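You operate a simulated robot arm through the tools that you are given. There is no shell and no other tool.

Carry out the task below with a simulated robot arm. There is one attempt and no reset: what you move stays moved.

Task
Stack the lentil, chickpea and rice tiffins in the carrier, bottom to top.
Fine: lid on, both clips shut.

The check looks at the end state, three seconds after you hand in, the way a careful person would. Anything else that was tipped, shoved, dropped, spilled or broken makes it a failure. Lids that push on must go on centred and level and be pressed home; caps that screw on are set level and turned clockwise until they are tight.

Robot
A 7-joint arm with a two-finger parallel gripper, fixed in place. Base frame: the origin is at the foot of the arm, x ahead of it, y to its left, z up; the work surface is at about z = 0.8. Readings come in m, degrees, newtons and seconds.
With the tool pointing down near the work surface it reaches from about 0.36 to 0.86 m from the base axis. Its first joint turns from -166.0 to 166.0 degrees. Payload 3.43 kg.
Tool frame: the origin (TCP) lies between the finger pads and is the grasp point; the fingertips stand 0.034 m ahead of it; z points along the fingers, y is the line along which they close. Largest opening 0.128 m; finger width 0.024, thickness 0.012; the body of the gripper, 0.048 by 0.13 m, starts 0.096 m behind the TCP.
Orientation is that of the tool frame in the base frame, as a unit quaternion [x, y, z, w]. With the fingers straight down and closing along the base's y, the tool's x points along the base's -x, its y along +y and its z along -z.

Tools
- The arm moves only by the tool jog_arm. Its arguments are lists of equal length, an entry for each row: "rotation": the turn, a rotation vector about the base's x, y, z in units of 4 degrees (1.0 is 4 degrees), a list of three; "travel": the shift along the base's x, y, z in units of 30 mm (1.0 is 30 mm), a list of three; "fingers": the closure, from 0 (fully open) to 1 (shut). In form: {"rotation": [[ax, ay, az], ...], "travel": [[x, y, z], ...], "fingers": [fingers, ...]}. A call has 1 to 20 rows; each row shifts and turns the commanded pose from where the row before left it. A call with a number of a shift or a turn outside -1 to 1 is refused whole. Rows are played at 5 a second. More than 0.05 m and 8.6 degrees between two rows, or a gripper value outside its range, and nothing of the call is played. Where a pose cannot be reached the arm comes as near as it can. A force on the tool above 40 N (or 10 N above the force at the start of the call, whichever is more), or a blocked arm, ends the call early, and 0.2 s more pass. Each finger travels about 0.153 m/s and halts on what it meets, pressing with about 40 N; the grip force reading is that of the motor and also rises with nothing between the fingers. The clock runs only during rows and for 0.2 s after the last one: add rows that do not move to give the fingers time. It gives the time, the measured TCP pose, the force on the tool (base axes), the opening and the grip force at its end, in the units of the frame above (readings bear some noise), with the torque about the TCP (base axes, N m) and any sound that the robot's microphone picked up.
- Cameras (640 x 400 px; columns grow to the right, rows downward): "scene" is fixed at [0.051, -0.6504, 1.4051]; the picture's right is [0.77, -0.64, 0.00], its down [-0.46, -0.55, -0.70] and it looks along [0.45, 0.53, -0.72] (base axes); focal length 319 px, centre (320, 200). "wrist" rides on the gripper at [0.076, -0.011, -0.16] in the tool frame; the picture's right is [0.15, 0.99, 0.00], its down [-0.88, 0.13, -0.46] and it looks along [-0.45, 0.07, 0.89] (tool axes); focal length 234 px, centre (320, 200). There is no depth. A picture from a camera that has moved, and an enlarged one, comes with that camera's place and axes in the base frame and with its lens.
- capture(camera): a new picture of that camera. The clock stands still meanwhile.
- zoom(camera, box): a new picture of the part [left, top, right, bottom] of that camera's present view, enlarged. The clock stands still meanwhile.
- hand_in(): hands the job in; it is judged then, once.

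Nothing tells you positions but the pictures and the camera data. Unless the task says otherwise, let go and move clear before handing in.

The tools are called after "Call:" as name(argument=value, ...) on one line, values as JSON. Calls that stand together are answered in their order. jog_arm: Moves the arm, as the interface text tells. Its arguments: {"type":"object","properties":{"rotation":{"type":"array","items":{"type":"array","items":{"type":"number"}}},"travel":{"type":"array","items":{"type":"array","items":{"type":"number"}}},"fingers":{"type":"array","items":{"type":"number"}}},"required":["rotation","travel","fingers"]} The other tools are called the same way: capture (camera) takes a picture; zoom (camera, box) takes an enlarged picture of a part of a camera's view; hand_in () hands the job in.

At the start:

```text
time_s: 0.0
position: [0.4064, -0.3822, 1.1362]
tcp_rot: [0.001, 1.0, 0.0, -0.001]
ft_force: [-0.2, -0.4, -0.2]
moment: [0.0, -0.01, 0.03]
finger_gap: 0.128
gripper_force: 0.0
```

scene: 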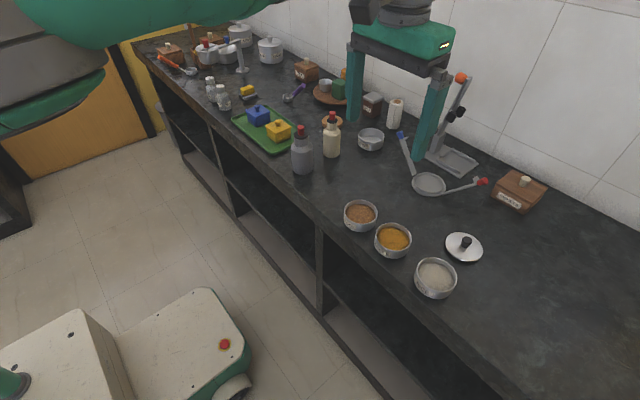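
wrist: 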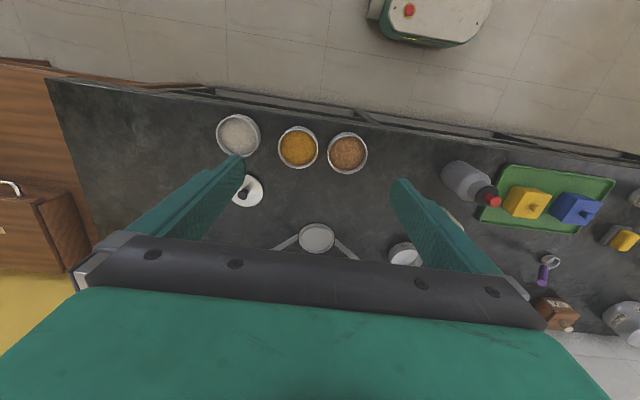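

I see three open tins (brown, yellow, white) near the counter's front edge, a white lid with a dark knob, and a carrier base with two hinged arms (blue and red clips). I'll take closer looks first.

Call:
zoom(camera="scene", box=[320, 180, 500, 310])

Call:
zoom(camera="scene", box=[340, 60, 560, 220])

Call:
zoom(camera="wrist", box=[200, 90, 440, 270])

```text
3.08 times, centred on (410, 245) of scene
camera zoom: at [0.051, -0.6504, 1.4051], right [0.77, -0.64, 0.0], down [-0.46, -0.55, -0.7], along [0.45, 0.53, -0.72], focal length 982 px, centre (43, 62)
```

zoom: 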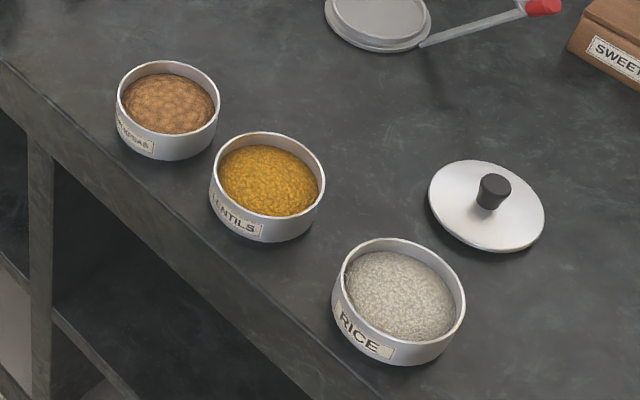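

```text
2.50 times, centred on (450, 140) of scene
camera zoom: at [0.051, -0.6504, 1.4051], right [0.77, -0.64, 0.0], down [-0.46, -0.55, -0.7], along [0.45, 0.53, -0.72], focal length 798 px, centre (-5, 350)
```

zoom: 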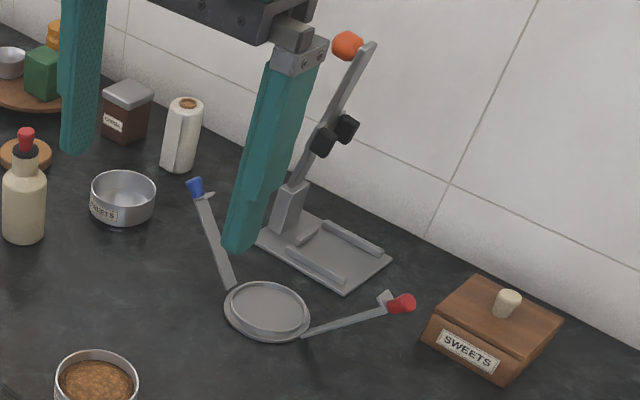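

```text
2.22 times, centred on (320, 180) of wrist
camera zoom: at [0.3305, -0.3941, 1.2951], right [-0.14, 0.99, 0.0], down [0.88, 0.13, 0.46], along [0.45, 0.07, -0.89], focal length 520 px, centre (320, 244)
```

zoom: 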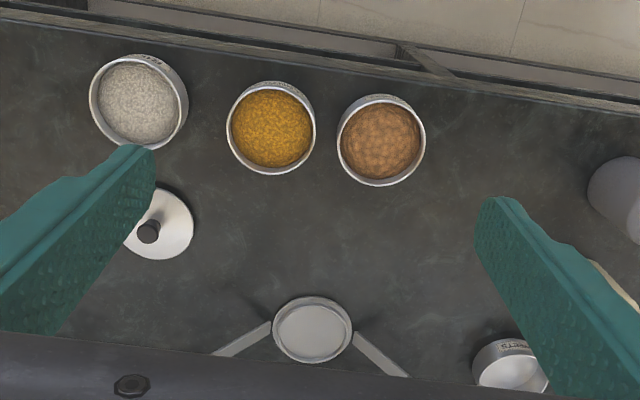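

The labels identify brown as chickpeas, yellow as lentils and white as rice. The carrier base is at about (0.69, -0.35), with its two arms splayed to ±y. I'll move the wrist camera over the carrier for a closer look.

Call:
jog_arm(rotation=[[0, 0, 0], [0, 0, 0], [0, 0, 0], [0, 0, 0], [0, 0, 0], [0, 0, 0], [0, 0, 0]], travel=[[0.8, 0.2, -0.2], [0.8, 0.2, -0.2], [0.8, 0.2, -0.2], [0.8, 0.2, -0.2], [0.8, 0.2, -0.2], [0.8, 0, -0.2], [0, 0, 0]], fingers=[0, 0, 0, 0, 0, 0, 0])

Call:
capture(camera="wrist")

Call:
capture(camera="scene")

```text
time_s: 1.6
position: [0.5505, -0.3538, 1.099]
tcp_rot: [0.001, 1.0, 0.0, 0.0]
ft_force: [-0.6, 0.4, 0.6]
moment: [-0.01, -0.04, 0.02]
finger_gap: 0.128
gripper_force: 0.0
```

```text
taken
camera wrist: at [0.4752, -0.3647, 1.2586], right [-0.14, 0.99, 0.0], down [0.88, 0.13, 0.46], along [0.45, 0.07, -0.89], focal length 234 px, centre (320, 200)
```

wrist: 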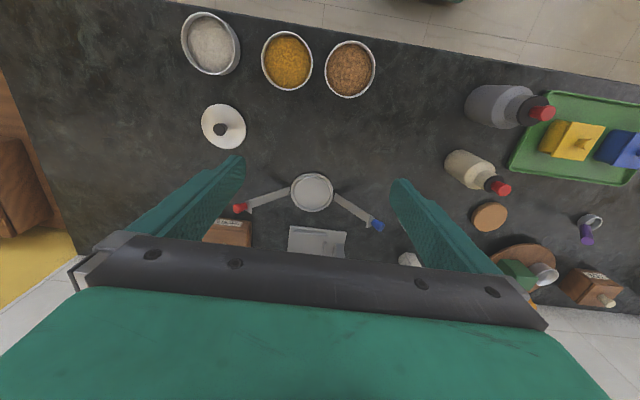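

```text
taken
```

scene: 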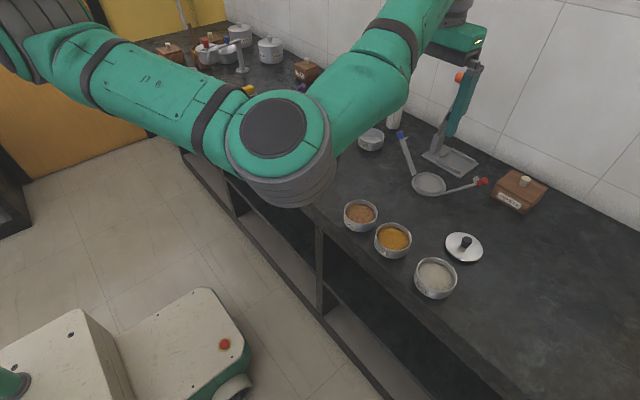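

The carrier is now in clear view. I'll zoom in on it and its arms.

Call:
zoom(camera="wrist", box=[220, 150, 400, 262])

Call:
zoom(camera="scene", box=[380, 110, 510, 210])

Call:
zoom(camera="wrist", box=[160, 0, 400, 150])

```text
3.56 times, centred on (310, 206) of wrist
camera zoom: at [0.4752, -0.3647, 1.2586], right [-0.14, 0.99, 0.0], down [0.88, 0.13, 0.46], along [0.45, 0.07, -0.89], focal length 833 px, centre (356, 179)
```

zoom: 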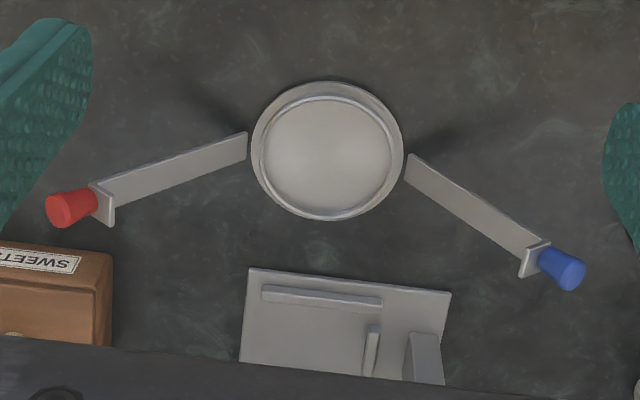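

```text
4.00 times, centred on (445, 160) of scene
camera zoom: at [0.051, -0.6504, 1.4051], right [0.77, -0.64, 0.0], down [-0.46, -0.55, -0.7], along [0.45, 0.53, -0.72], focal length 1277 px, centre (-180, 360)
```

zoom: 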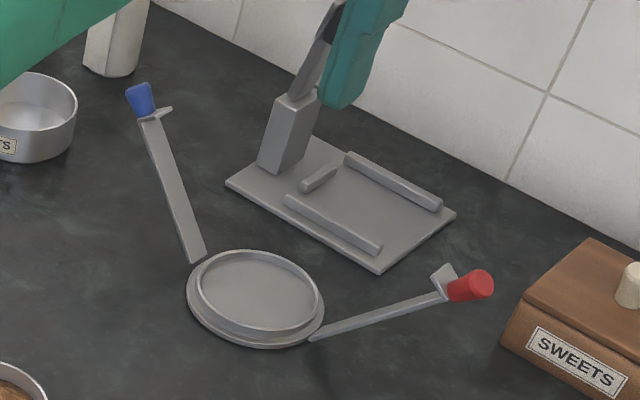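

```text
2.67 times, centred on (280, 75) of wrist
camera zoom: at [0.4752, -0.3647, 1.2586], right [-0.14, 0.99, 0.0], down [0.88, 0.13, 0.46], along [0.45, 0.07, -0.89], focal length 624 px, centre (427, 533)
```

zoom: 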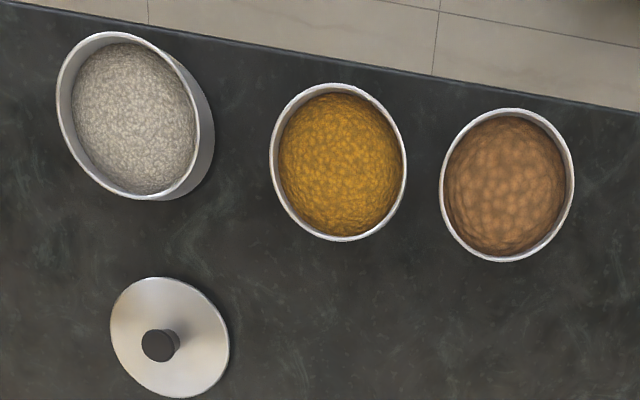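

The arms stand about 34° outward from vertical, with hook tabs and knobs at the tips. I'll zoom in on the tins and lid to get their heights before grasping.

Call:
zoom(camera="scene", box=[370, 215, 418, 265])

Call:
zoom(camera="scene", box=[405, 220, 495, 305])

Call:
zoom(camera="scene", box=[340, 195, 380, 235])

Call:
zoom(camera="scene", box=[405, 160, 455, 205])

```text
8.00 times, centred on (394, 240) of scene
camera zoom: at [0.051, -0.6504, 1.4051], right [0.77, -0.64, 0.0], down [-0.46, -0.55, -0.7], along [0.45, 0.53, -0.72], focal length 2554 px, centre (-272, -120)
```

zoom: 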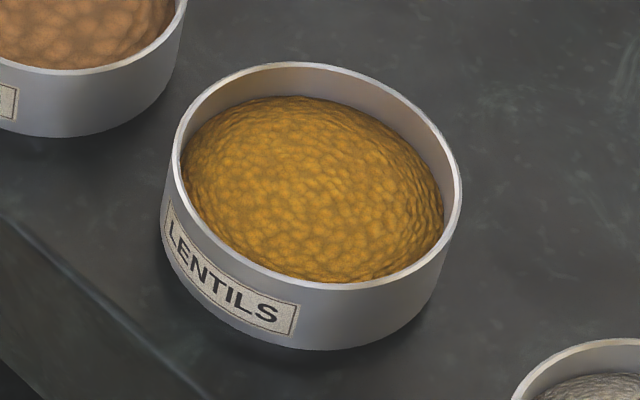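

```text
4.71 times, centred on (450, 262) of scene
camera zoom: at [0.051, -0.6504, 1.4051], right [0.77, -0.64, 0.0], down [-0.46, -0.55, -0.7], along [0.45, 0.53, -0.72], focal length 1502 px, centre (-292, -94)
```

zoom: 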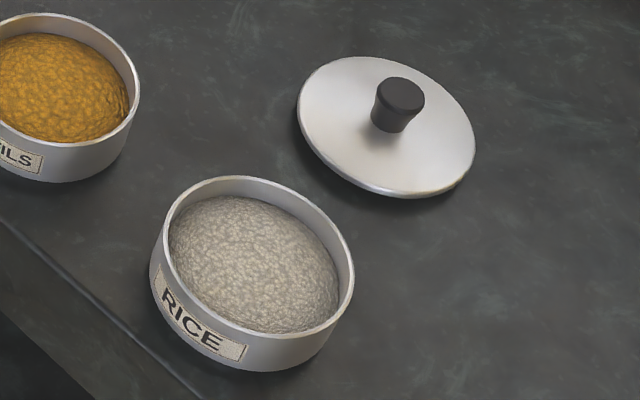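

```text
10.00 times, centred on (360, 215) of scene
camera zoom: at [0.051, -0.6504, 1.4051], right [0.77, -0.64, 0.0], down [-0.46, -0.55, -0.7], along [0.45, 0.53, -0.72], focal length 3192 px, centre (-80, 50)
```

zoom: 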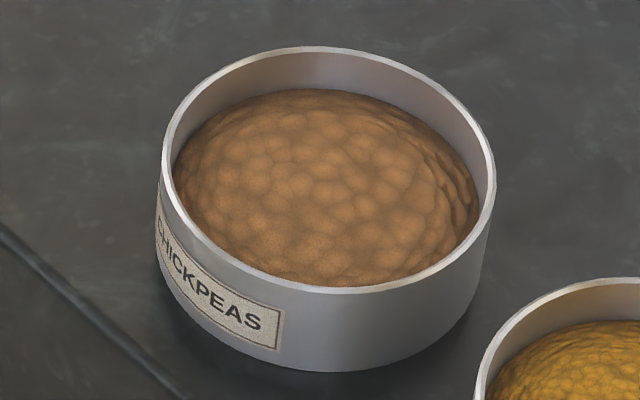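

```text
8.89 times, centred on (430, 182) of scene
camera zoom: at [0.051, -0.6504, 1.4051], right [0.77, -0.64, 0.0], down [-0.46, -0.55, -0.7], along [0.45, 0.53, -0.72], focal length 2837 px, centre (-658, 356)
```

zoom: 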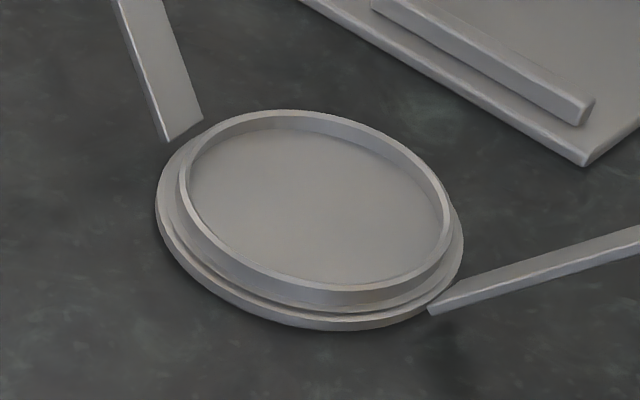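

The tins measure about 80 mm across and 30 mm tall. The lentil tin is at about (0.456, -0.420), and the neighbouring tins are close in y, so I'll turn the gripper 90° to close along x and hover above the lentil tin.

Call:
jog_arm(rotation=[[0, 0, -1], [0, 0, -1], [0, 0, -1], [0, 0, -1], [0, 0, -1], [0, 0, -1], [0, 0, -1], [0, 0, -1], [0, 0, -1], [0, 0, -1], [0, 0, -1], [0, 0, -1], [0, 0, -1], [0, 0, -1], [0, 0, -1], [0, 0, -1], [0, 0, -1], [0, 0, -1], [0, 0, -1], [0, 0, -1]], travel=[[-0.1575, -0.111, -0.15], [-0.1575, -0.111, -0.15], [-0.1575, -0.111, -0.15], [-0.1575, -0.111, -0.15], [-0.1575, -0.111, -0.15], [-0.1575, -0.111, -0.15], [-0.1575, -0.111, -0.15], [-0.1575, -0.111, -0.15], [-0.1575, -0.111, -0.15], [-0.1575, -0.111, -0.15], [-0.1575, -0.111, -0.15], [-0.1575, -0.111, -0.15], [-0.1575, -0.111, -0.15], [-0.1575, -0.111, -0.15], [-0.1575, -0.111, -0.15], [-0.1575, -0.111, -0.15], [-0.1575, -0.111, -0.15], [-0.1575, -0.111, -0.15], [-0.1575, -0.111, -0.15], [-0.1575, -0.111, -0.15]], fingers=[0, 0, 0, 0, 0, 0, 0, 0, 0, 0, 0, 0, 0, 0, 0, 0, 0, 0, 0, 0])

Call:
jog_arm(rotation=[[0, 0, -1], [0, 0, -1], [0, 0, -0.5], [0, 0, 0], [0, 0, 0]], travel=[[0, 0, 0], [0, 0, 0], [0, 0, 0], [0, 0, 0], [0, 0, 0]], fingers=[0, 0, 0, 0, 0])

Call:
capture(camera="wrist")

Call:
capture(camera="scene")

```text
time_s: 5.8
position: [0.4555, -0.419, 1.0096]
tcp_rot: [0.644, 0.765, -0.001, 0.0]
ft_force: [0.9, 0.8, 0.2]
moment: [0.02, 0.04, 0.02]
finger_gap: 0.128
gripper_force: 0.1
```

```text
time_s: 7.0
position: [0.4545, -0.4193, 1.0099]
tcp_rot: [0.708, 0.707, 0.0, -0.001]
ft_force: [1.0, 0.2, 0.7]
moment: [0.0, -0.01, -0.02]
finger_gap: 0.128
gripper_force: 0.0
```

```text
taken
camera wrist: at [0.445, -0.3437, 1.169], right [0.99, 0.14, 0.0], down [0.13, -0.88, 0.46], along [0.07, -0.45, -0.89], focal length 234 px, centre (320, 200)
```

wrist: 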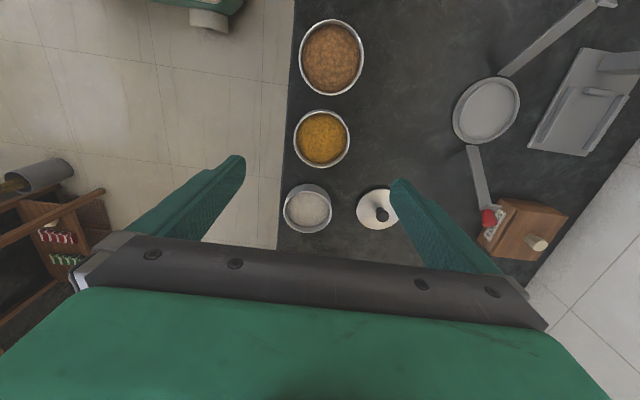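

```text
taken
```

scene: 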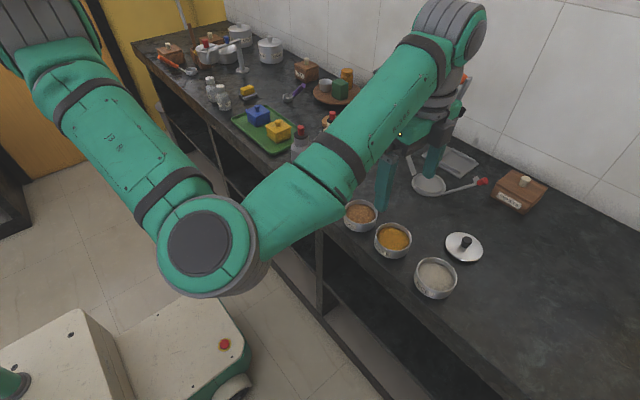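

The gripper is now hovering over the lentil tin, closing along x. I'll zoom in to refine the positions of the tins and the carrier.

Call:
zoom(camera="wrist", box=[272, 95, 400, 175])

Call:
zoom(camera="wrist", box=[272, 160, 400, 240])

Call:
zoom(camera="wrist", box=[272, 15, 400, 95])

Call:
zoom(camera="wrist", box=[430, 50, 560, 150])

```text
5.00 times, centred on (336, 135) of wrist
camera zoom: at [0.445, -0.3437, 1.169], right [0.99, 0.14, 0.0], down [0.13, -0.88, 0.46], along [0.07, -0.45, -0.89], focal length 1171 px, centre (240, 525)
```

zoom: 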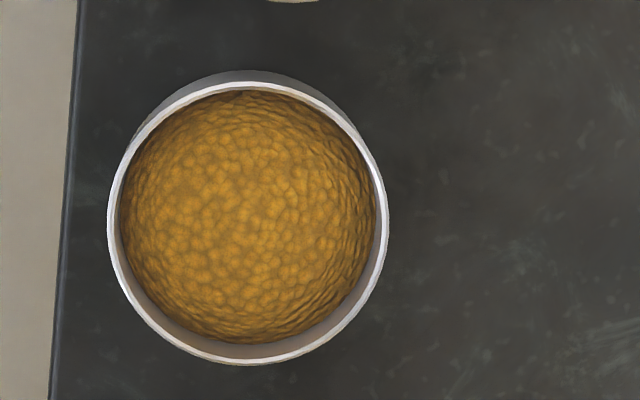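

```text
5.00 times, centred on (336, 200) of wrist
camera zoom: at [0.445, -0.3437, 1.169], right [0.99, 0.14, 0.0], down [0.13, -0.88, 0.46], along [0.07, -0.45, -0.89], focal length 1171 px, centre (240, 200)
```

zoom: 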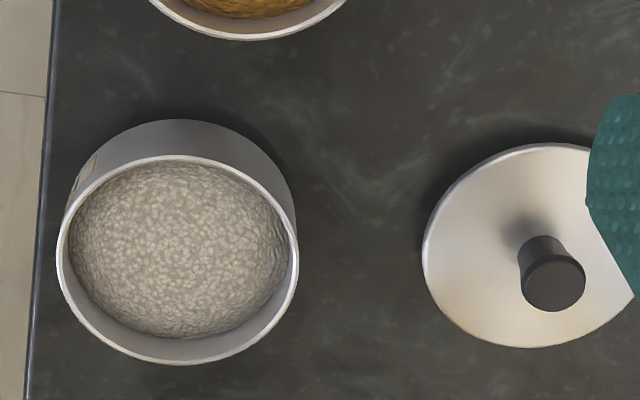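

```text
5.00 times, centred on (336, 55) of wrist
camera zoom: at [0.445, -0.3437, 1.169], right [0.99, 0.14, 0.0], down [0.13, -0.88, 0.46], along [0.07, -0.45, -0.89], focal length 1171 px, centre (240, 925)
```

zoom: 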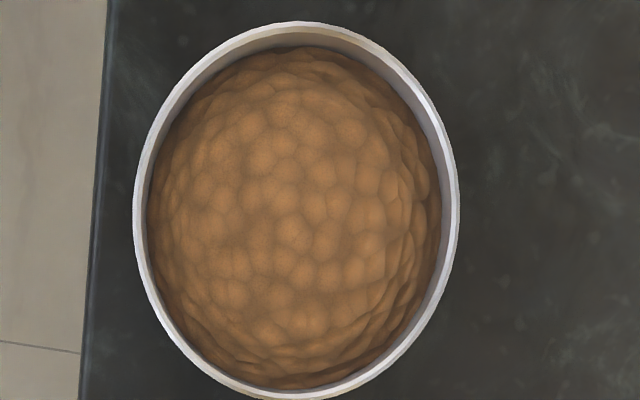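

```text
4.00 times, centred on (495, 100) of wrist
camera zoom: at [0.445, -0.3437, 1.169], right [0.99, 0.14, 0.0], down [0.13, -0.88, 0.46], along [0.07, -0.45, -0.89], focal length 937 px, centre (-380, 600)
```

zoom: 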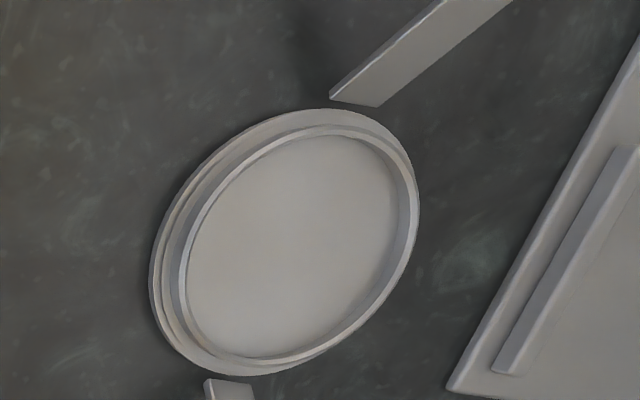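

The lentil tin's centre works out to about (0.458, -0.419), with its rim near z = 0.829. I'll shift over it and descend.

Call:
jog_arm(rotation=[[0, 0, 0], [0, 0, 0], [0, 0, 0], [0, 0, 0], [0, 0, 0], [0, 0, 0], [0, 0, 0]], travel=[[0.12, 0, -0.8], [0, 0, -0.8], [0, 0, -0.8], [0, 0, -0.8], [0, 0, -0.8], [0, 0, -0.6], [0, 0, 0]], fingers=[0, 0, 0, 0, 0, 0, 0])

Call:
capture(camera="wrist")

Call:
zoom(camera="scene", box=[330, 170, 460, 270])

```text
time_s: 8.6
position: [0.4576, -0.4189, 0.8717]
tcp_rot: [0.708, 0.706, 0.0, 0.0]
ft_force: [-0.3, 0.4, 0.8]
moment: [0.0, -0.03, -0.01]
finger_gap: 0.1281
gripper_force: 0.1
```

```text
taken
camera wrist: at [0.4486, -0.3431, 1.0311], right [0.99, 0.14, 0.0], down [0.13, -0.88, 0.46], along [0.07, -0.45, -0.89], focal length 234 px, centre (320, 200)
```

wrist: 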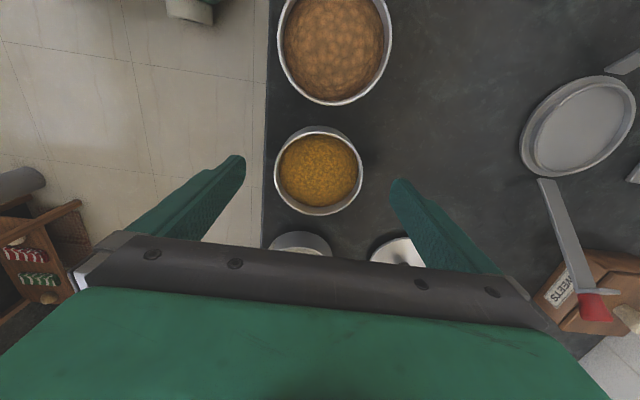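

```text
4.00 times, centred on (395, 220) of scene
camera zoom: at [0.051, -0.6504, 1.4051], right [0.77, -0.64, 0.0], down [-0.46, -0.55, -0.7], along [0.45, 0.53, -0.72], focal length 1277 px, centre (20, 120)
```

zoom: 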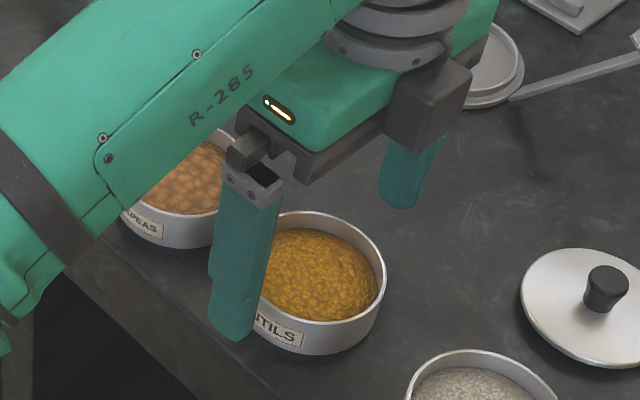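

The fingers straddle the lentil tin. I'll zoom in to refine the y offset before closing.

Call:
zoom(camera="wrist", box=[240, 120, 400, 220])

```text
4.00 times, centred on (320, 170) of wrist
camera zoom: at [0.4486, -0.3431, 1.0311], right [0.99, 0.14, 0.0], down [0.13, -0.88, 0.46], along [0.07, -0.45, -0.89], focal length 937 px, centre (320, 320)
```

zoom: 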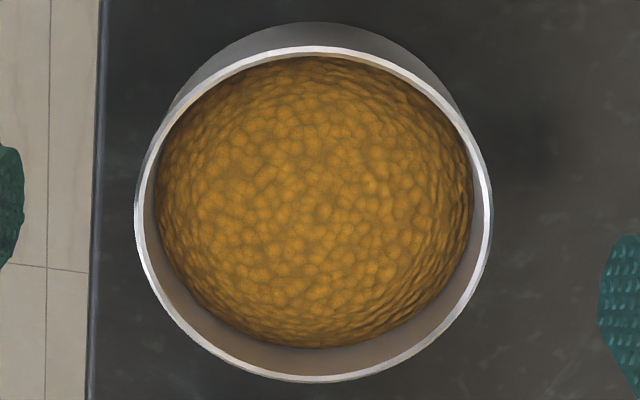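

The tin's centre is at about (0.458, -0.421), so I'll nudge -2 mm in y, descend to grasp height and close.

Call:
jog_arm(rotation=[[0, 0, 0], [0, 0, 0], [0, 0, 0], [0, 0, 0], [0, 0, 0], [0, 0, 0], [0, 0, 0]], travel=[[0, -0.07, -0.5], [0, 0, -0.5], [0, 0, 0], [0, 0, 0], [0, 0, 0], [0, 0, 0], [0, 0, 0]], fingers=[0, 0, 0, 0.3, 0.6, 1, 1])

Call:
zoom(camera="wrist", box=[200, 100, 440, 250])

```text
time_s: 10.2
position: [0.4595, -0.4218, 0.8422]
tcp_rot: [0.708, 0.706, 0.0, 0.0]
ft_force: [0.3, 0.4, 0.8]
moment: [-0.01, -0.05, -0.02]
finger_gap: 0.0793
gripper_force: 40.5
```

```text
2.67 times, centred on (320, 175) of wrist
camera zoom: at [0.4492, -0.3458, 1.0015], right [0.99, 0.14, 0.0], down [0.13, -0.88, 0.46], along [0.07, -0.45, -0.89], focal length 624 px, centre (320, 267)
```

zoom: 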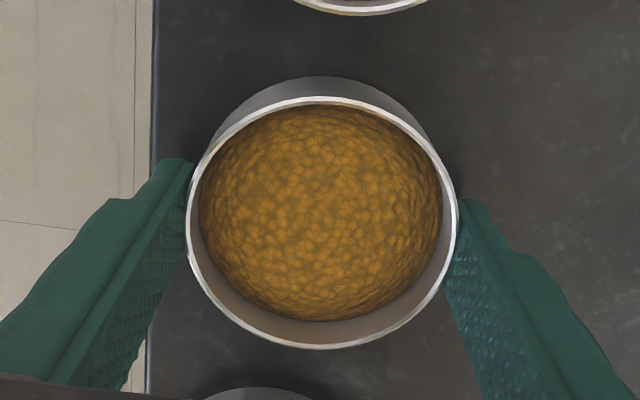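

The lentil tin is gripped, with a gap of 79.3 mm. I'll lift it slowly and check its underside in the scene view.

Call:
jog_arm(rotation=[[0, 0, 0], [0, 0, 0], [0, 0, 0], [0, 0, 0], [0, 0, 0], [0, 0, 0], [0, 0, 0], [0, 0, 0], [0, 0, 0], [0, 0, 0]], travel=[[0, 0, 0.2], [0, 0, 0.4], [0, 0, 0.6], [0, 0, 0.7], [0, 0, 0.7], [0, 0, 0.7], [0, 0, 0.6], [0, 0, 0.4], [0, 0, 0.2], [0, 0, 0]], fingers=[1, 1, 1, 1, 1, 1, 1, 1, 1, 1])

Call:
zoom(camera="scene", box=[330, 110, 460, 210])

Call:
capture(camera="wrist")

```text
time_s: 12.4
position: [0.4596, -0.422, 0.9769]
tcp_rot: [0.708, 0.706, 0.0, 0.0]
ft_force: [0.4, 0.0, -1.7]
moment: [0.02, 0.03, 0.01]
finger_gap: 0.0793
gripper_force: 39.7
```

```text
4.00 times, centred on (395, 160) of scene
camera zoom: at [0.051, -0.6504, 1.4051], right [0.77, -0.64, 0.0], down [-0.46, -0.55, -0.7], along [0.45, 0.53, -0.72], focal length 1277 px, centre (20, 360)
```

zoom: 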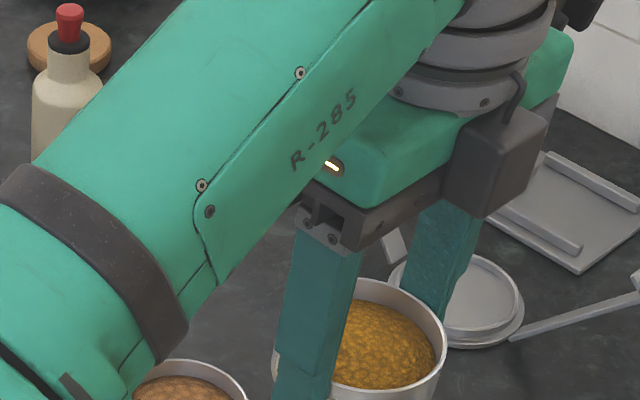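

```text
taken
camera wrist: at [0.449, -0.3458, 1.1365], right [0.99, 0.14, 0.0], down [0.13, -0.88, 0.46], along [0.07, -0.45, -0.89], focal length 234 px, centre (320, 200)
```

wrist: 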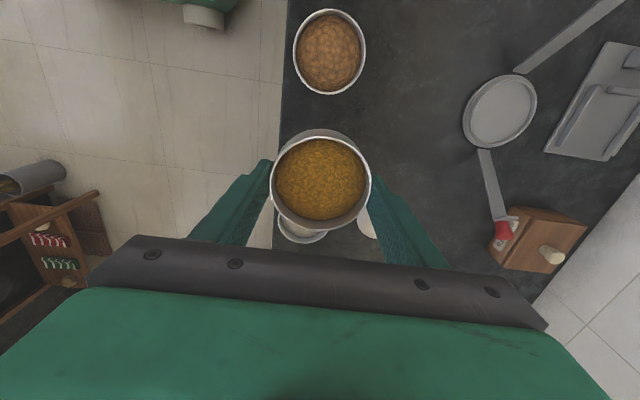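

The lift is clean. I'll look at the bottom of the held tin, then carry it toward the carrier.

Call:
zoom(camera="scene", box=[380, 170, 450, 220])

Call:
zoom(camera="wrist", box=[450, 60, 560, 160])

```text
8.00 times, centred on (415, 195) of scene
camera zoom: at [0.051, -0.6504, 1.4051], right [0.77, -0.64, 0.0], down [-0.46, -0.55, -0.7], along [0.45, 0.53, -0.72], focal length 2554 px, centre (-440, 240)
```

zoom: 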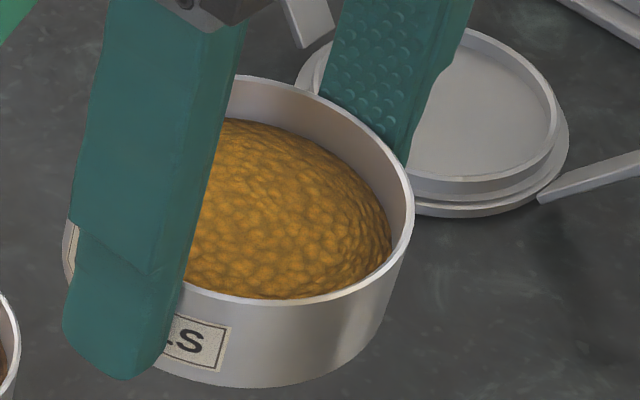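

```text
4.00 times, centred on (505, 110) of wrist
camera zoom: at [0.449, -0.3458, 1.1365], right [0.99, 0.14, 0.0], down [0.13, -0.88, 0.46], along [0.07, -0.45, -0.89], focal length 937 px, centre (-420, 560)
```

zoom: 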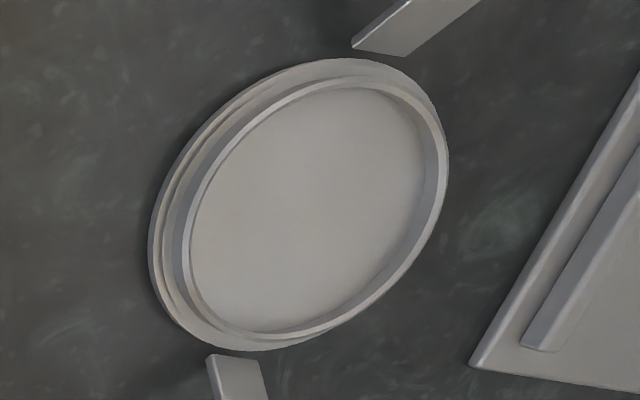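

Next I'll carry the tin to a spot just short of the carrier, at (0.687, -0.455, 1.01), where the wrist camera can look almost straight down on the ring.

Call:
jog_arm(rotation=[[0, 0, 0], [0, 0, 0], [0, 0, 0], [0, 0, 0], [0, 0, 0], [0, 0, 0], [0, 0, 0], [0, 0, 0], [0, 0, 0], [0, 0, 0], [0, 0, 0], [0, 0, 0], [0, 0, 0], [0, 0, 0], [0, 0, 0], [0, 0, 0]], travel=[[0.15, 0, 0.1], [0.3, 0, 0.2], [0.45, -0.1, 0.3], [0.6, -0.1, 0.3], [0.7, -0.1, 0.2], [0.7, -0.1, 0], [0.7, -0.1, 0], [0.7, -0.1, 0], [0.7, -0.1, 0], [0.7, -0.1, 0], [0.6, -0.1, 0], [0.5, -0.1, 0], [0.35, -0.1, 0], [0.13, 0, 0], [0, 0, 0], [0, 0, 0]], fingers=[1, 1, 1, 1, 1, 1, 1, 1, 1, 1, 1, 1, 1, 1, 1, 1])

Call:
capture(camera="wrist")

Call:
capture(camera="scene")

```text
time_s: 15.8
position: [0.6788, -0.4543, 1.0082]
tcp_rot: [0.708, 0.707, 0.0, 0.0]
ft_force: [-0.9, -0.1, -1.4]
moment: [-0.01, 0.01, 0.03]
finger_gap: 0.0792
gripper_force: 39.5
```

```text
taken
camera wrist: at [0.6676, -0.3785, 1.1684], right [0.99, 0.14, 0.0], down [0.13, -0.88, 0.46], along [0.07, -0.45, -0.89], focal length 234 px, centre (320, 200)
```

wrist: 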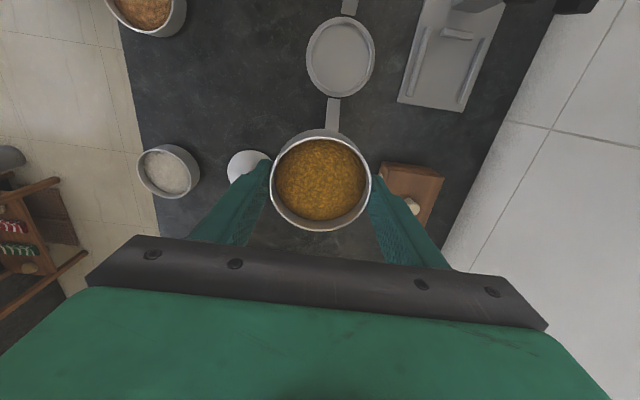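

```text
taken
```

scene: 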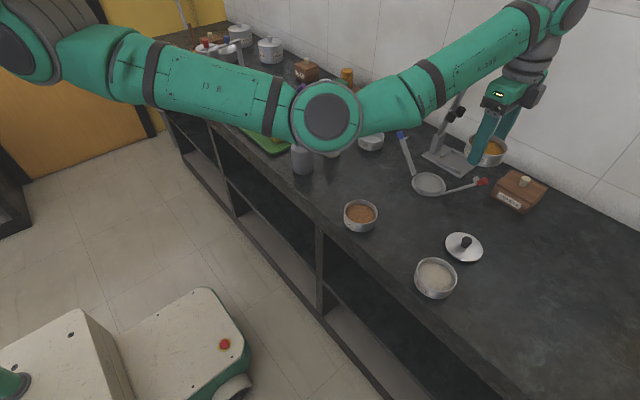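

Call:
zoom(camera="wrist", box=[290, 0, 390, 110])

Call:
zoom(camera="wrist", box=[256, 125, 384, 235])

```text
3.64 times, centred on (340, 55) of wrist
camera zoom: at [0.6676, -0.3785, 1.1684], right [0.99, 0.14, 0.0], down [0.13, -0.88, 0.46], along [0.07, -0.45, -0.89], focal length 852 px, centre (247, 727)
```

zoom: 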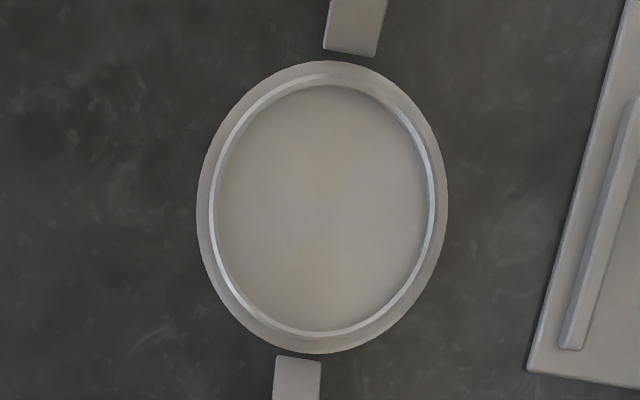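

```text
3.64 times, centred on (320, 180) of wrist
camera zoom: at [0.6676, -0.3785, 1.1684], right [0.99, 0.14, 0.0], down [0.13, -0.88, 0.46], along [0.07, -0.45, -0.89], focal length 852 px, centre (320, 273)
```

zoom: 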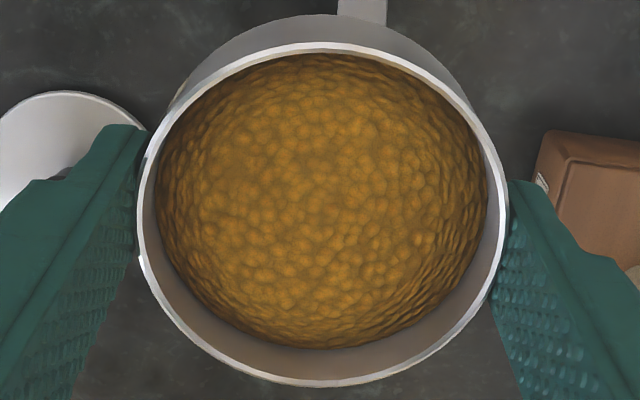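

The ring centre comes out at about (0.6905, -0.351). I'll move over it at this height, lower to about 5 cm above the ring, and check alignment.

Call:
jog_arm(rotation=[[0, 0, 0], [0, 0, 0], [0, 0, 0], [0, 0, 0], [0, 0, 0], [0, 0, 0], [0, 0, 0], [0, 0, 0], [0, 0, 0], [0, 0, 0], [0, 0, 0], [0, 0, 0]], travel=[[0.03, 0.2, 0], [0.06, 0.45, 0], [0.08, 0.6, 0], [0.08, 0.6, 0], [0.08, 0.6, 0], [0.06, 0.5, -0.3], [0, 0.3, -0.5], [0, 0.16, -0.6], [0, 0, -0.6], [0, 0, -0.4], [0, 0, 0], [0, 0, 0]], fingers=[1, 1, 1, 1, 1, 1, 1, 1, 1, 1, 1, 1])

Call:
capture(camera="wrist")

Call:
zoom(camera="scene", box=[370, 80, 530, 220])

```text
time_s: 18.4
position: [0.689, -0.3521, 0.9373]
tcp_rot: [0.708, 0.706, 0.0, 0.0]
ft_force: [0.4, -0.3, -1.3]
moment: [-0.02, -0.05, 0.01]
finger_gap: 0.0791
gripper_force: 39.9
```

```text
taken
camera wrist: at [0.6794, -0.2757, 1.0967], right [0.99, 0.14, 0.0], down [0.13, -0.88, 0.46], along [0.07, -0.45, -0.89], focal length 234 px, centre (320, 200)
```

wrist: 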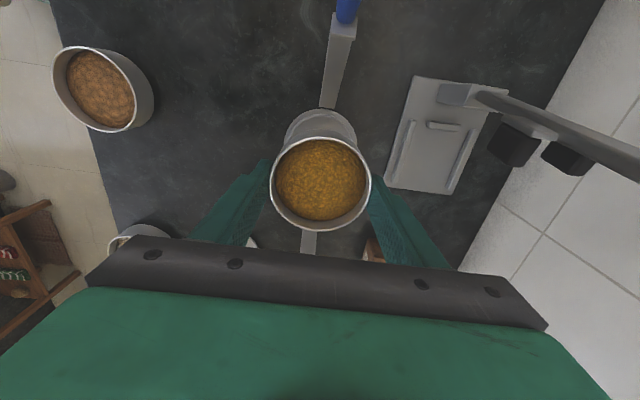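

```text
2.86 times, centred on (450, 150) of scene
camera zoom: at [0.051, -0.6504, 1.4051], right [0.77, -0.64, 0.0], down [-0.46, -0.55, -0.7], along [0.45, 0.53, -0.72], focal length 912 px, centre (-51, 343)
```

zoom: 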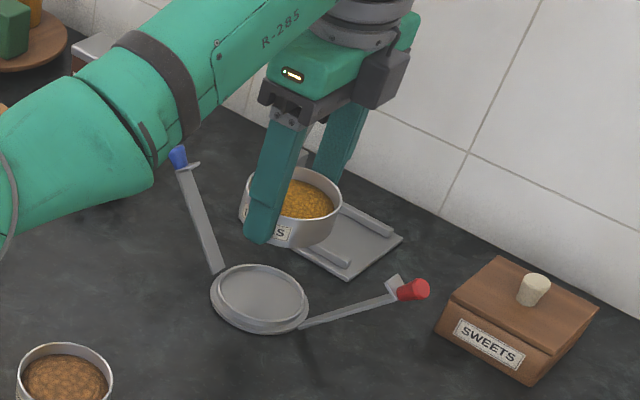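

The tin is about 5 cm above the ring. I'll check how close the forearm is to the blue arm, and the alignment, before lowering.

Call:
zoom(camera="scene", box=[370, 110, 450, 200])

Call:
zoom(camera="wrist", box=[256, 90, 384, 250])

Call:
capture(camera="scene")

```text
4.44 times, centred on (410, 155) of scene
camera zoom: at [0.051, -0.6504, 1.4051], right [0.77, -0.64, 0.0], down [-0.46, -0.55, -0.7], along [0.45, 0.53, -0.72], focal length 1419 px, centre (-80, 400)
```

zoom: 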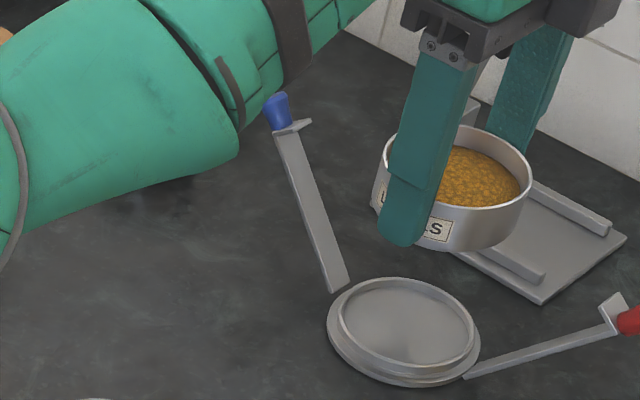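

```text
2.50 times, centred on (320, 170) of wrist
camera zoom: at [0.6794, -0.2757, 1.0967], right [0.99, 0.14, 0.0], down [0.13, -0.88, 0.46], along [0.07, -0.45, -0.89], focal length 585 px, centre (320, 275)
```

zoom: 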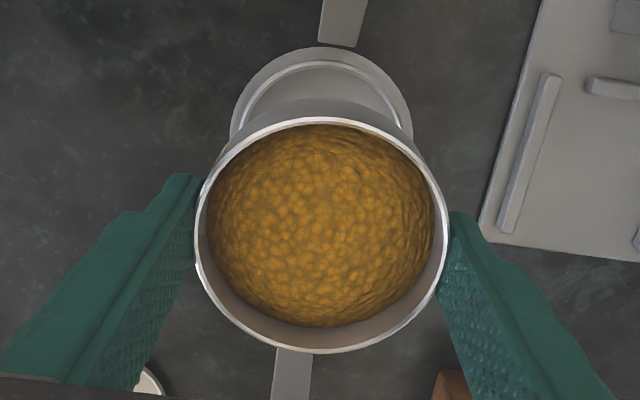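

```text
taken
```

scene: 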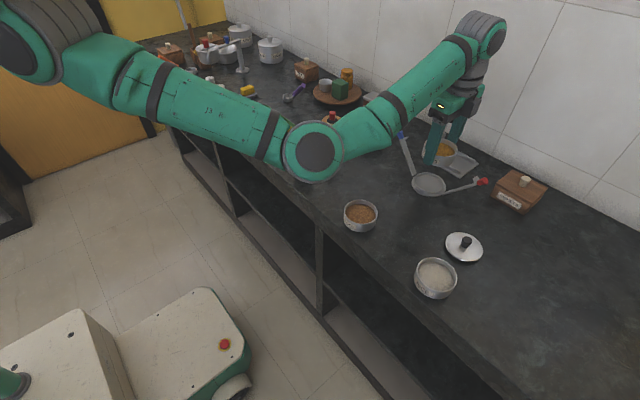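

The tin and ring are aligned to within about 1 mm, and the arm is clear. I'll lower to just above contact.

Call:
jog_arm(rotation=[[0, 0, 0], [0, 0, 0], [0, 0, 0], [0, 0, 0], [0, 0, 0], [0, 0, 0], [0, 0, 0]], travel=[[0, 0, -0.4], [0, 0, -0.6], [0, 0, -0.6], [0, 0, -0.5], [0, 0, -0.3], [0, 0, 0], [0, 0, 0]], fingers=[1, 1, 1, 1, 1, 1, 1])

Call:
zoom(camera="scene", box=[390, 130, 480, 205])

Call:
capture(camera="scene")

Call:
zoom(camera="wrist", box=[256, 90, 384, 250])

```text
time_s: 20.0
position: [0.689, -0.352, 0.8659]
tcp_rot: [0.708, 0.706, 0.001, 0.0]
ft_force: [0.2, -0.6, -1.8]
moment: [0.0, 0.0, 0.0]
finger_gap: 0.079
gripper_force: 40.4
```

```text
5.33 times, centred on (435, 168) of scene
camera zoom: at [0.051, -0.6504, 1.4051], right [0.77, -0.64, 0.0], down [-0.46, -0.55, -0.7], along [0.45, 0.53, -0.72], focal length 1702 px, centre (-293, 373)
```

zoom: 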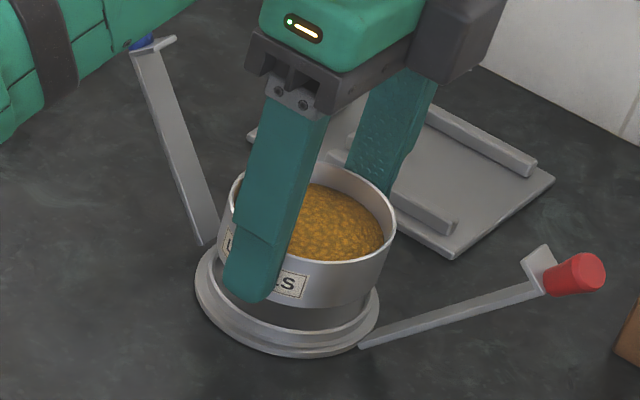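

```text
taken
```

scene: 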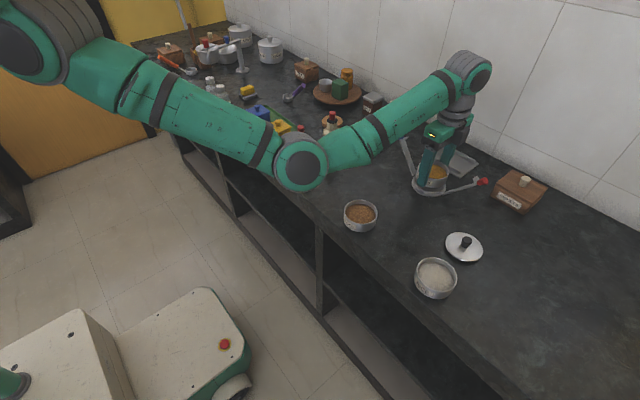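

```text
2.50 times, centred on (320, 170) of wrist
camera zoom: at [0.6794, -0.276, 1.0255], right [0.99, 0.14, 0.0], down [0.13, -0.88, 0.46], along [0.07, -0.45, -0.89], focal length 585 px, centre (320, 275)
```

zoom: 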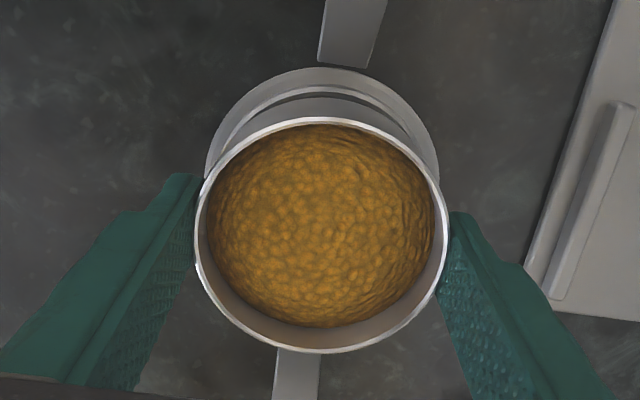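

The tin hangs centred over the ring with about a 15 mm gap, and the elbow clears the bottles. I'll descend gently in small steps until contact.

Call:
jog_arm(rotation=[[0, 0, 0], [0, 0, 0], [0, 0, 0], [0, 0, 0], [0, 0, 0], [0, 0, 0], [0, 0, 0], [0, 0, 0], [0, 0, 0]], travel=[[0, 0, -0.06], [0, 0, -0.06], [0, 0, -0.06], [0, 0, -0.06], [0, 0, -0.06], [0, 0, -0.05], [0, 0, -0.05], [0, 0, -0.05], [0, 0, 0]], fingers=[1, 1, 1, 1, 1, 1, 1, 1, 1])

Call:
zoom(camera="scene", box=[405, 145, 465, 205])

```text
time_s: 22.0
position: [0.6887, -0.3511, 0.8522]
tcp_rot: [0.708, 0.707, 0.0, 0.0]
ft_force: [0.2, -0.2, -1.6]
moment: [-0.01, 0.0, -0.03]
finger_gap: 0.079
gripper_force: 40.2
```

```text
6.67 times, centred on (435, 175) of scene
camera zoom: at [0.051, -0.6504, 1.4051], right [0.77, -0.64, 0.0], down [-0.46, -0.55, -0.7], along [0.45, 0.53, -0.72], focal length 2128 px, centre (-447, 367)
```

zoom: 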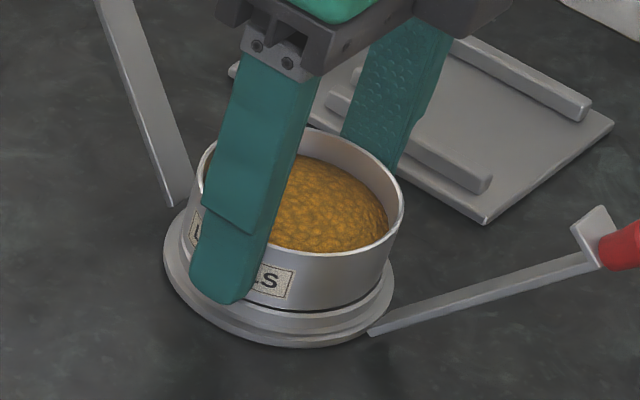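

The tin is just above the ring with a thin gap showing. I'll continue in 1 mm steps.

Call:
jog_arm(rotation=[[0, 0, 0], [0, 0, 0], [0, 0, 0], [0, 0, 0], [0, 0, 0]], travel=[[0, 0, -0.035], [0, 0, -0.035], [0, 0, -0.035], [0, 0, -0.035], [0, 0, 0]], fingers=[1, 1, 1, 1, 1])

Call:
zoom(camera="scene", box=[410, 160, 455, 205])

```text
time_s: 23.2
position: [0.6899, -0.3506, 0.8487]
tcp_rot: [0.708, 0.706, 0.0, 0.0]
ft_force: [-3.0, 0.5, 20.4]
moment: [0.46, 0.6, 0.02]
finger_gap: 0.0789
gripper_force: 40.1
```

```text
8.89 times, centred on (432, 182) of scene
camera zoom: at [0.051, -0.6504, 1.4051], right [0.77, -0.64, 0.0], down [-0.46, -0.55, -0.7], along [0.45, 0.53, -0.72], focal length 2837 px, centre (-680, 356)
```

zoom: 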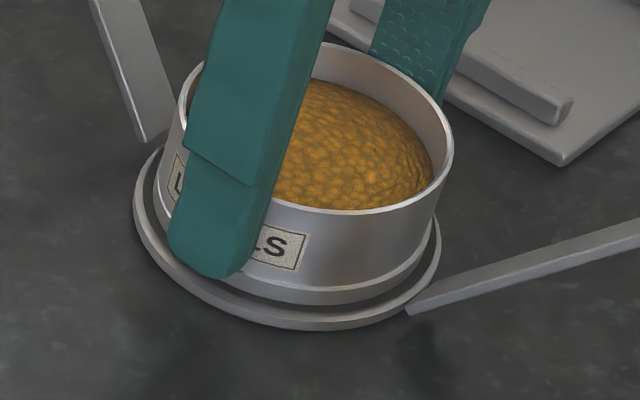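

Contact is made at about 20 N, with a moment that suggests it's off-centre. I'll look closely to see whether the tin is seated or resting on an edge.

Call:
zoom(camera="scene", box=[410, 180, 455, 208])

Call:
zoom(camera="wrist", box=[256, 80, 384, 160])

```text
14.22 times, centred on (432, 194) of scene
camera zoom: at [0.051, -0.6504, 1.4051], right [0.77, -0.64, 0.0], down [-0.46, -0.55, -0.7], along [0.45, 0.53, -0.72], focal length 4540 px, centre (-1280, 285)
```

zoom: 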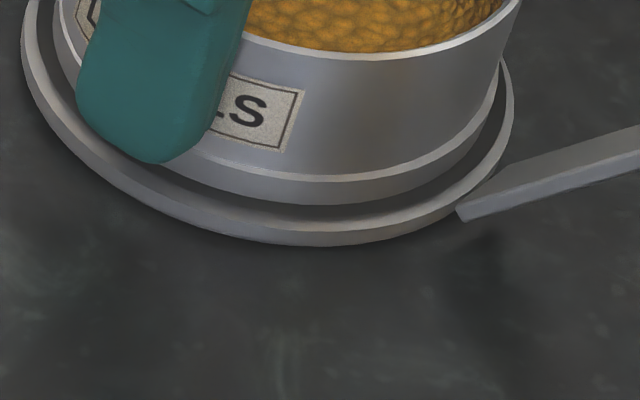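

```text
5.00 times, centred on (320, 120) of wrist
camera zoom: at [0.6788, -0.2758, 1.0091], right [0.99, 0.14, 0.0], down [0.13, -0.88, 0.46], along [0.07, -0.45, -0.89], focal length 1171 px, centre (320, 600)
```

zoom: 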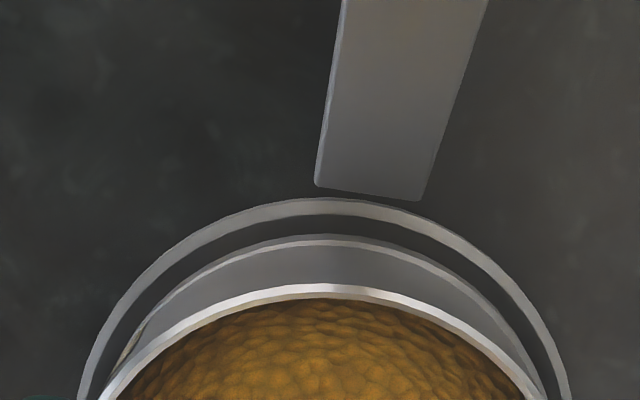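

The tin wall appears flush on the ring all around. I'll shift slightly toward +x and -y to relieve the moment, with a lighter press.

Call:
jog_arm(rotation=[[0, 0, 0], [0, 0, 0], [0, 0, 0]], travel=[[0, 0, 0.03], [0.02, -0.02, 0], [0, 0, 0]], fingers=[1, 1, 1])

Call:
jog_arm(rotation=[[0, 0, 0], [0, 0, 0]], travel=[[0.015, -0.015, 0], [0, 0, 0]], fingers=[1, 1])

```text
time_s: 24.0
position: [0.6895, -0.3526, 0.8494]
tcp_rot: [0.708, 0.706, 0.0, 0.001]
ft_force: [-6.4, 5.8, 21.5]
moment: [0.12, -0.09, 0.13]
finger_gap: 0.079
gripper_force: 39.7
```

```text
time_s: 24.6
position: [0.6901, -0.3519, 0.8495]
tcp_rot: [0.708, 0.707, 0.0, 0.0]
ft_force: [-6.3, 7.0, 22.8]
moment: [0.32, 0.13, 0.01]
finger_gap: 0.079
gripper_force: 40.1
```

The lateral reaction shows the tin is nested in the ring. I'll relax the push and release it slowly.

Call:
jog_arm(rotation=[[0, 0, 0], [0, 0, 0], [0, 0, 0]], travel=[[-0.025, 0.025, 0.04], [0, 0, 0], [0, 0, 0]], fingers=[1, 1, 1])

Call:
jog_arm(rotation=[[0, 0, 0], [0, 0, 0], [0, 0, 0], [0, 0, 0]], travel=[[0, 0, 0], [0, 0, 0], [0, 0, 0], [0, 0, 0]], fingers=[0.35, 0.2, 0, 0])

Call:
zoom(camera="scene", box=[405, 150, 465, 208])

Call:
zoom(camera="wrist", box=[240, 80, 400, 240])

```text
time_s: 25.4
position: [0.6882, -0.3527, 0.8488]
tcp_rot: [0.707, 0.707, 0.001, 0.0]
ft_force: [3.1, -1.2, 7.4]
moment: [-0.19, -0.37, -0.01]
finger_gap: 0.0791
gripper_force: 39.5
```

```text
time_s: 26.4
position: [0.6883, -0.3512, 0.8502]
tcp_rot: [0.708, 0.707, 0.0, 0.0]
ft_force: [0.6, 0.1, -0.1]
moment: [0.02, -0.01, 0.0]
finger_gap: 0.1283
gripper_force: 0.1
```

```text
6.90 times, centred on (435, 179) of scene
camera zoom: at [0.051, -0.6504, 1.4051], right [0.77, -0.64, 0.0], down [-0.46, -0.55, -0.7], along [0.45, 0.53, -0.72], focal length 2201 px, centre (-473, 345)
```

zoom: 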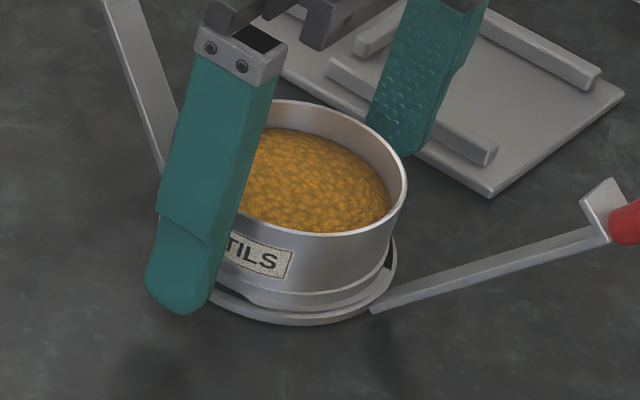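

```text
2.50 times, centred on (320, 160) of wrist
camera zoom: at [0.6792, -0.2764, 1.0093], right [0.99, 0.14, 0.0], down [0.13, -0.88, 0.46], along [0.07, -0.45, -0.89], focal length 585 px, centre (320, 300)
```

zoom: 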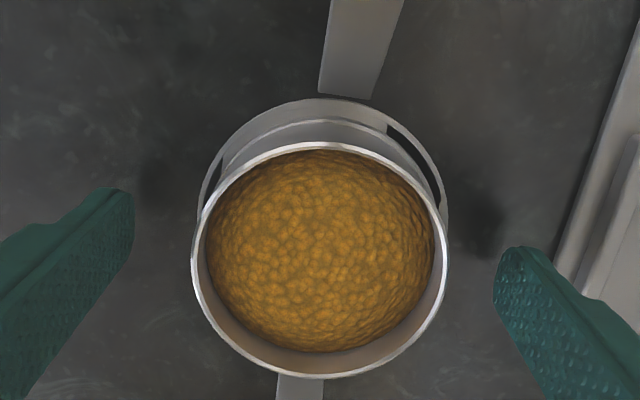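

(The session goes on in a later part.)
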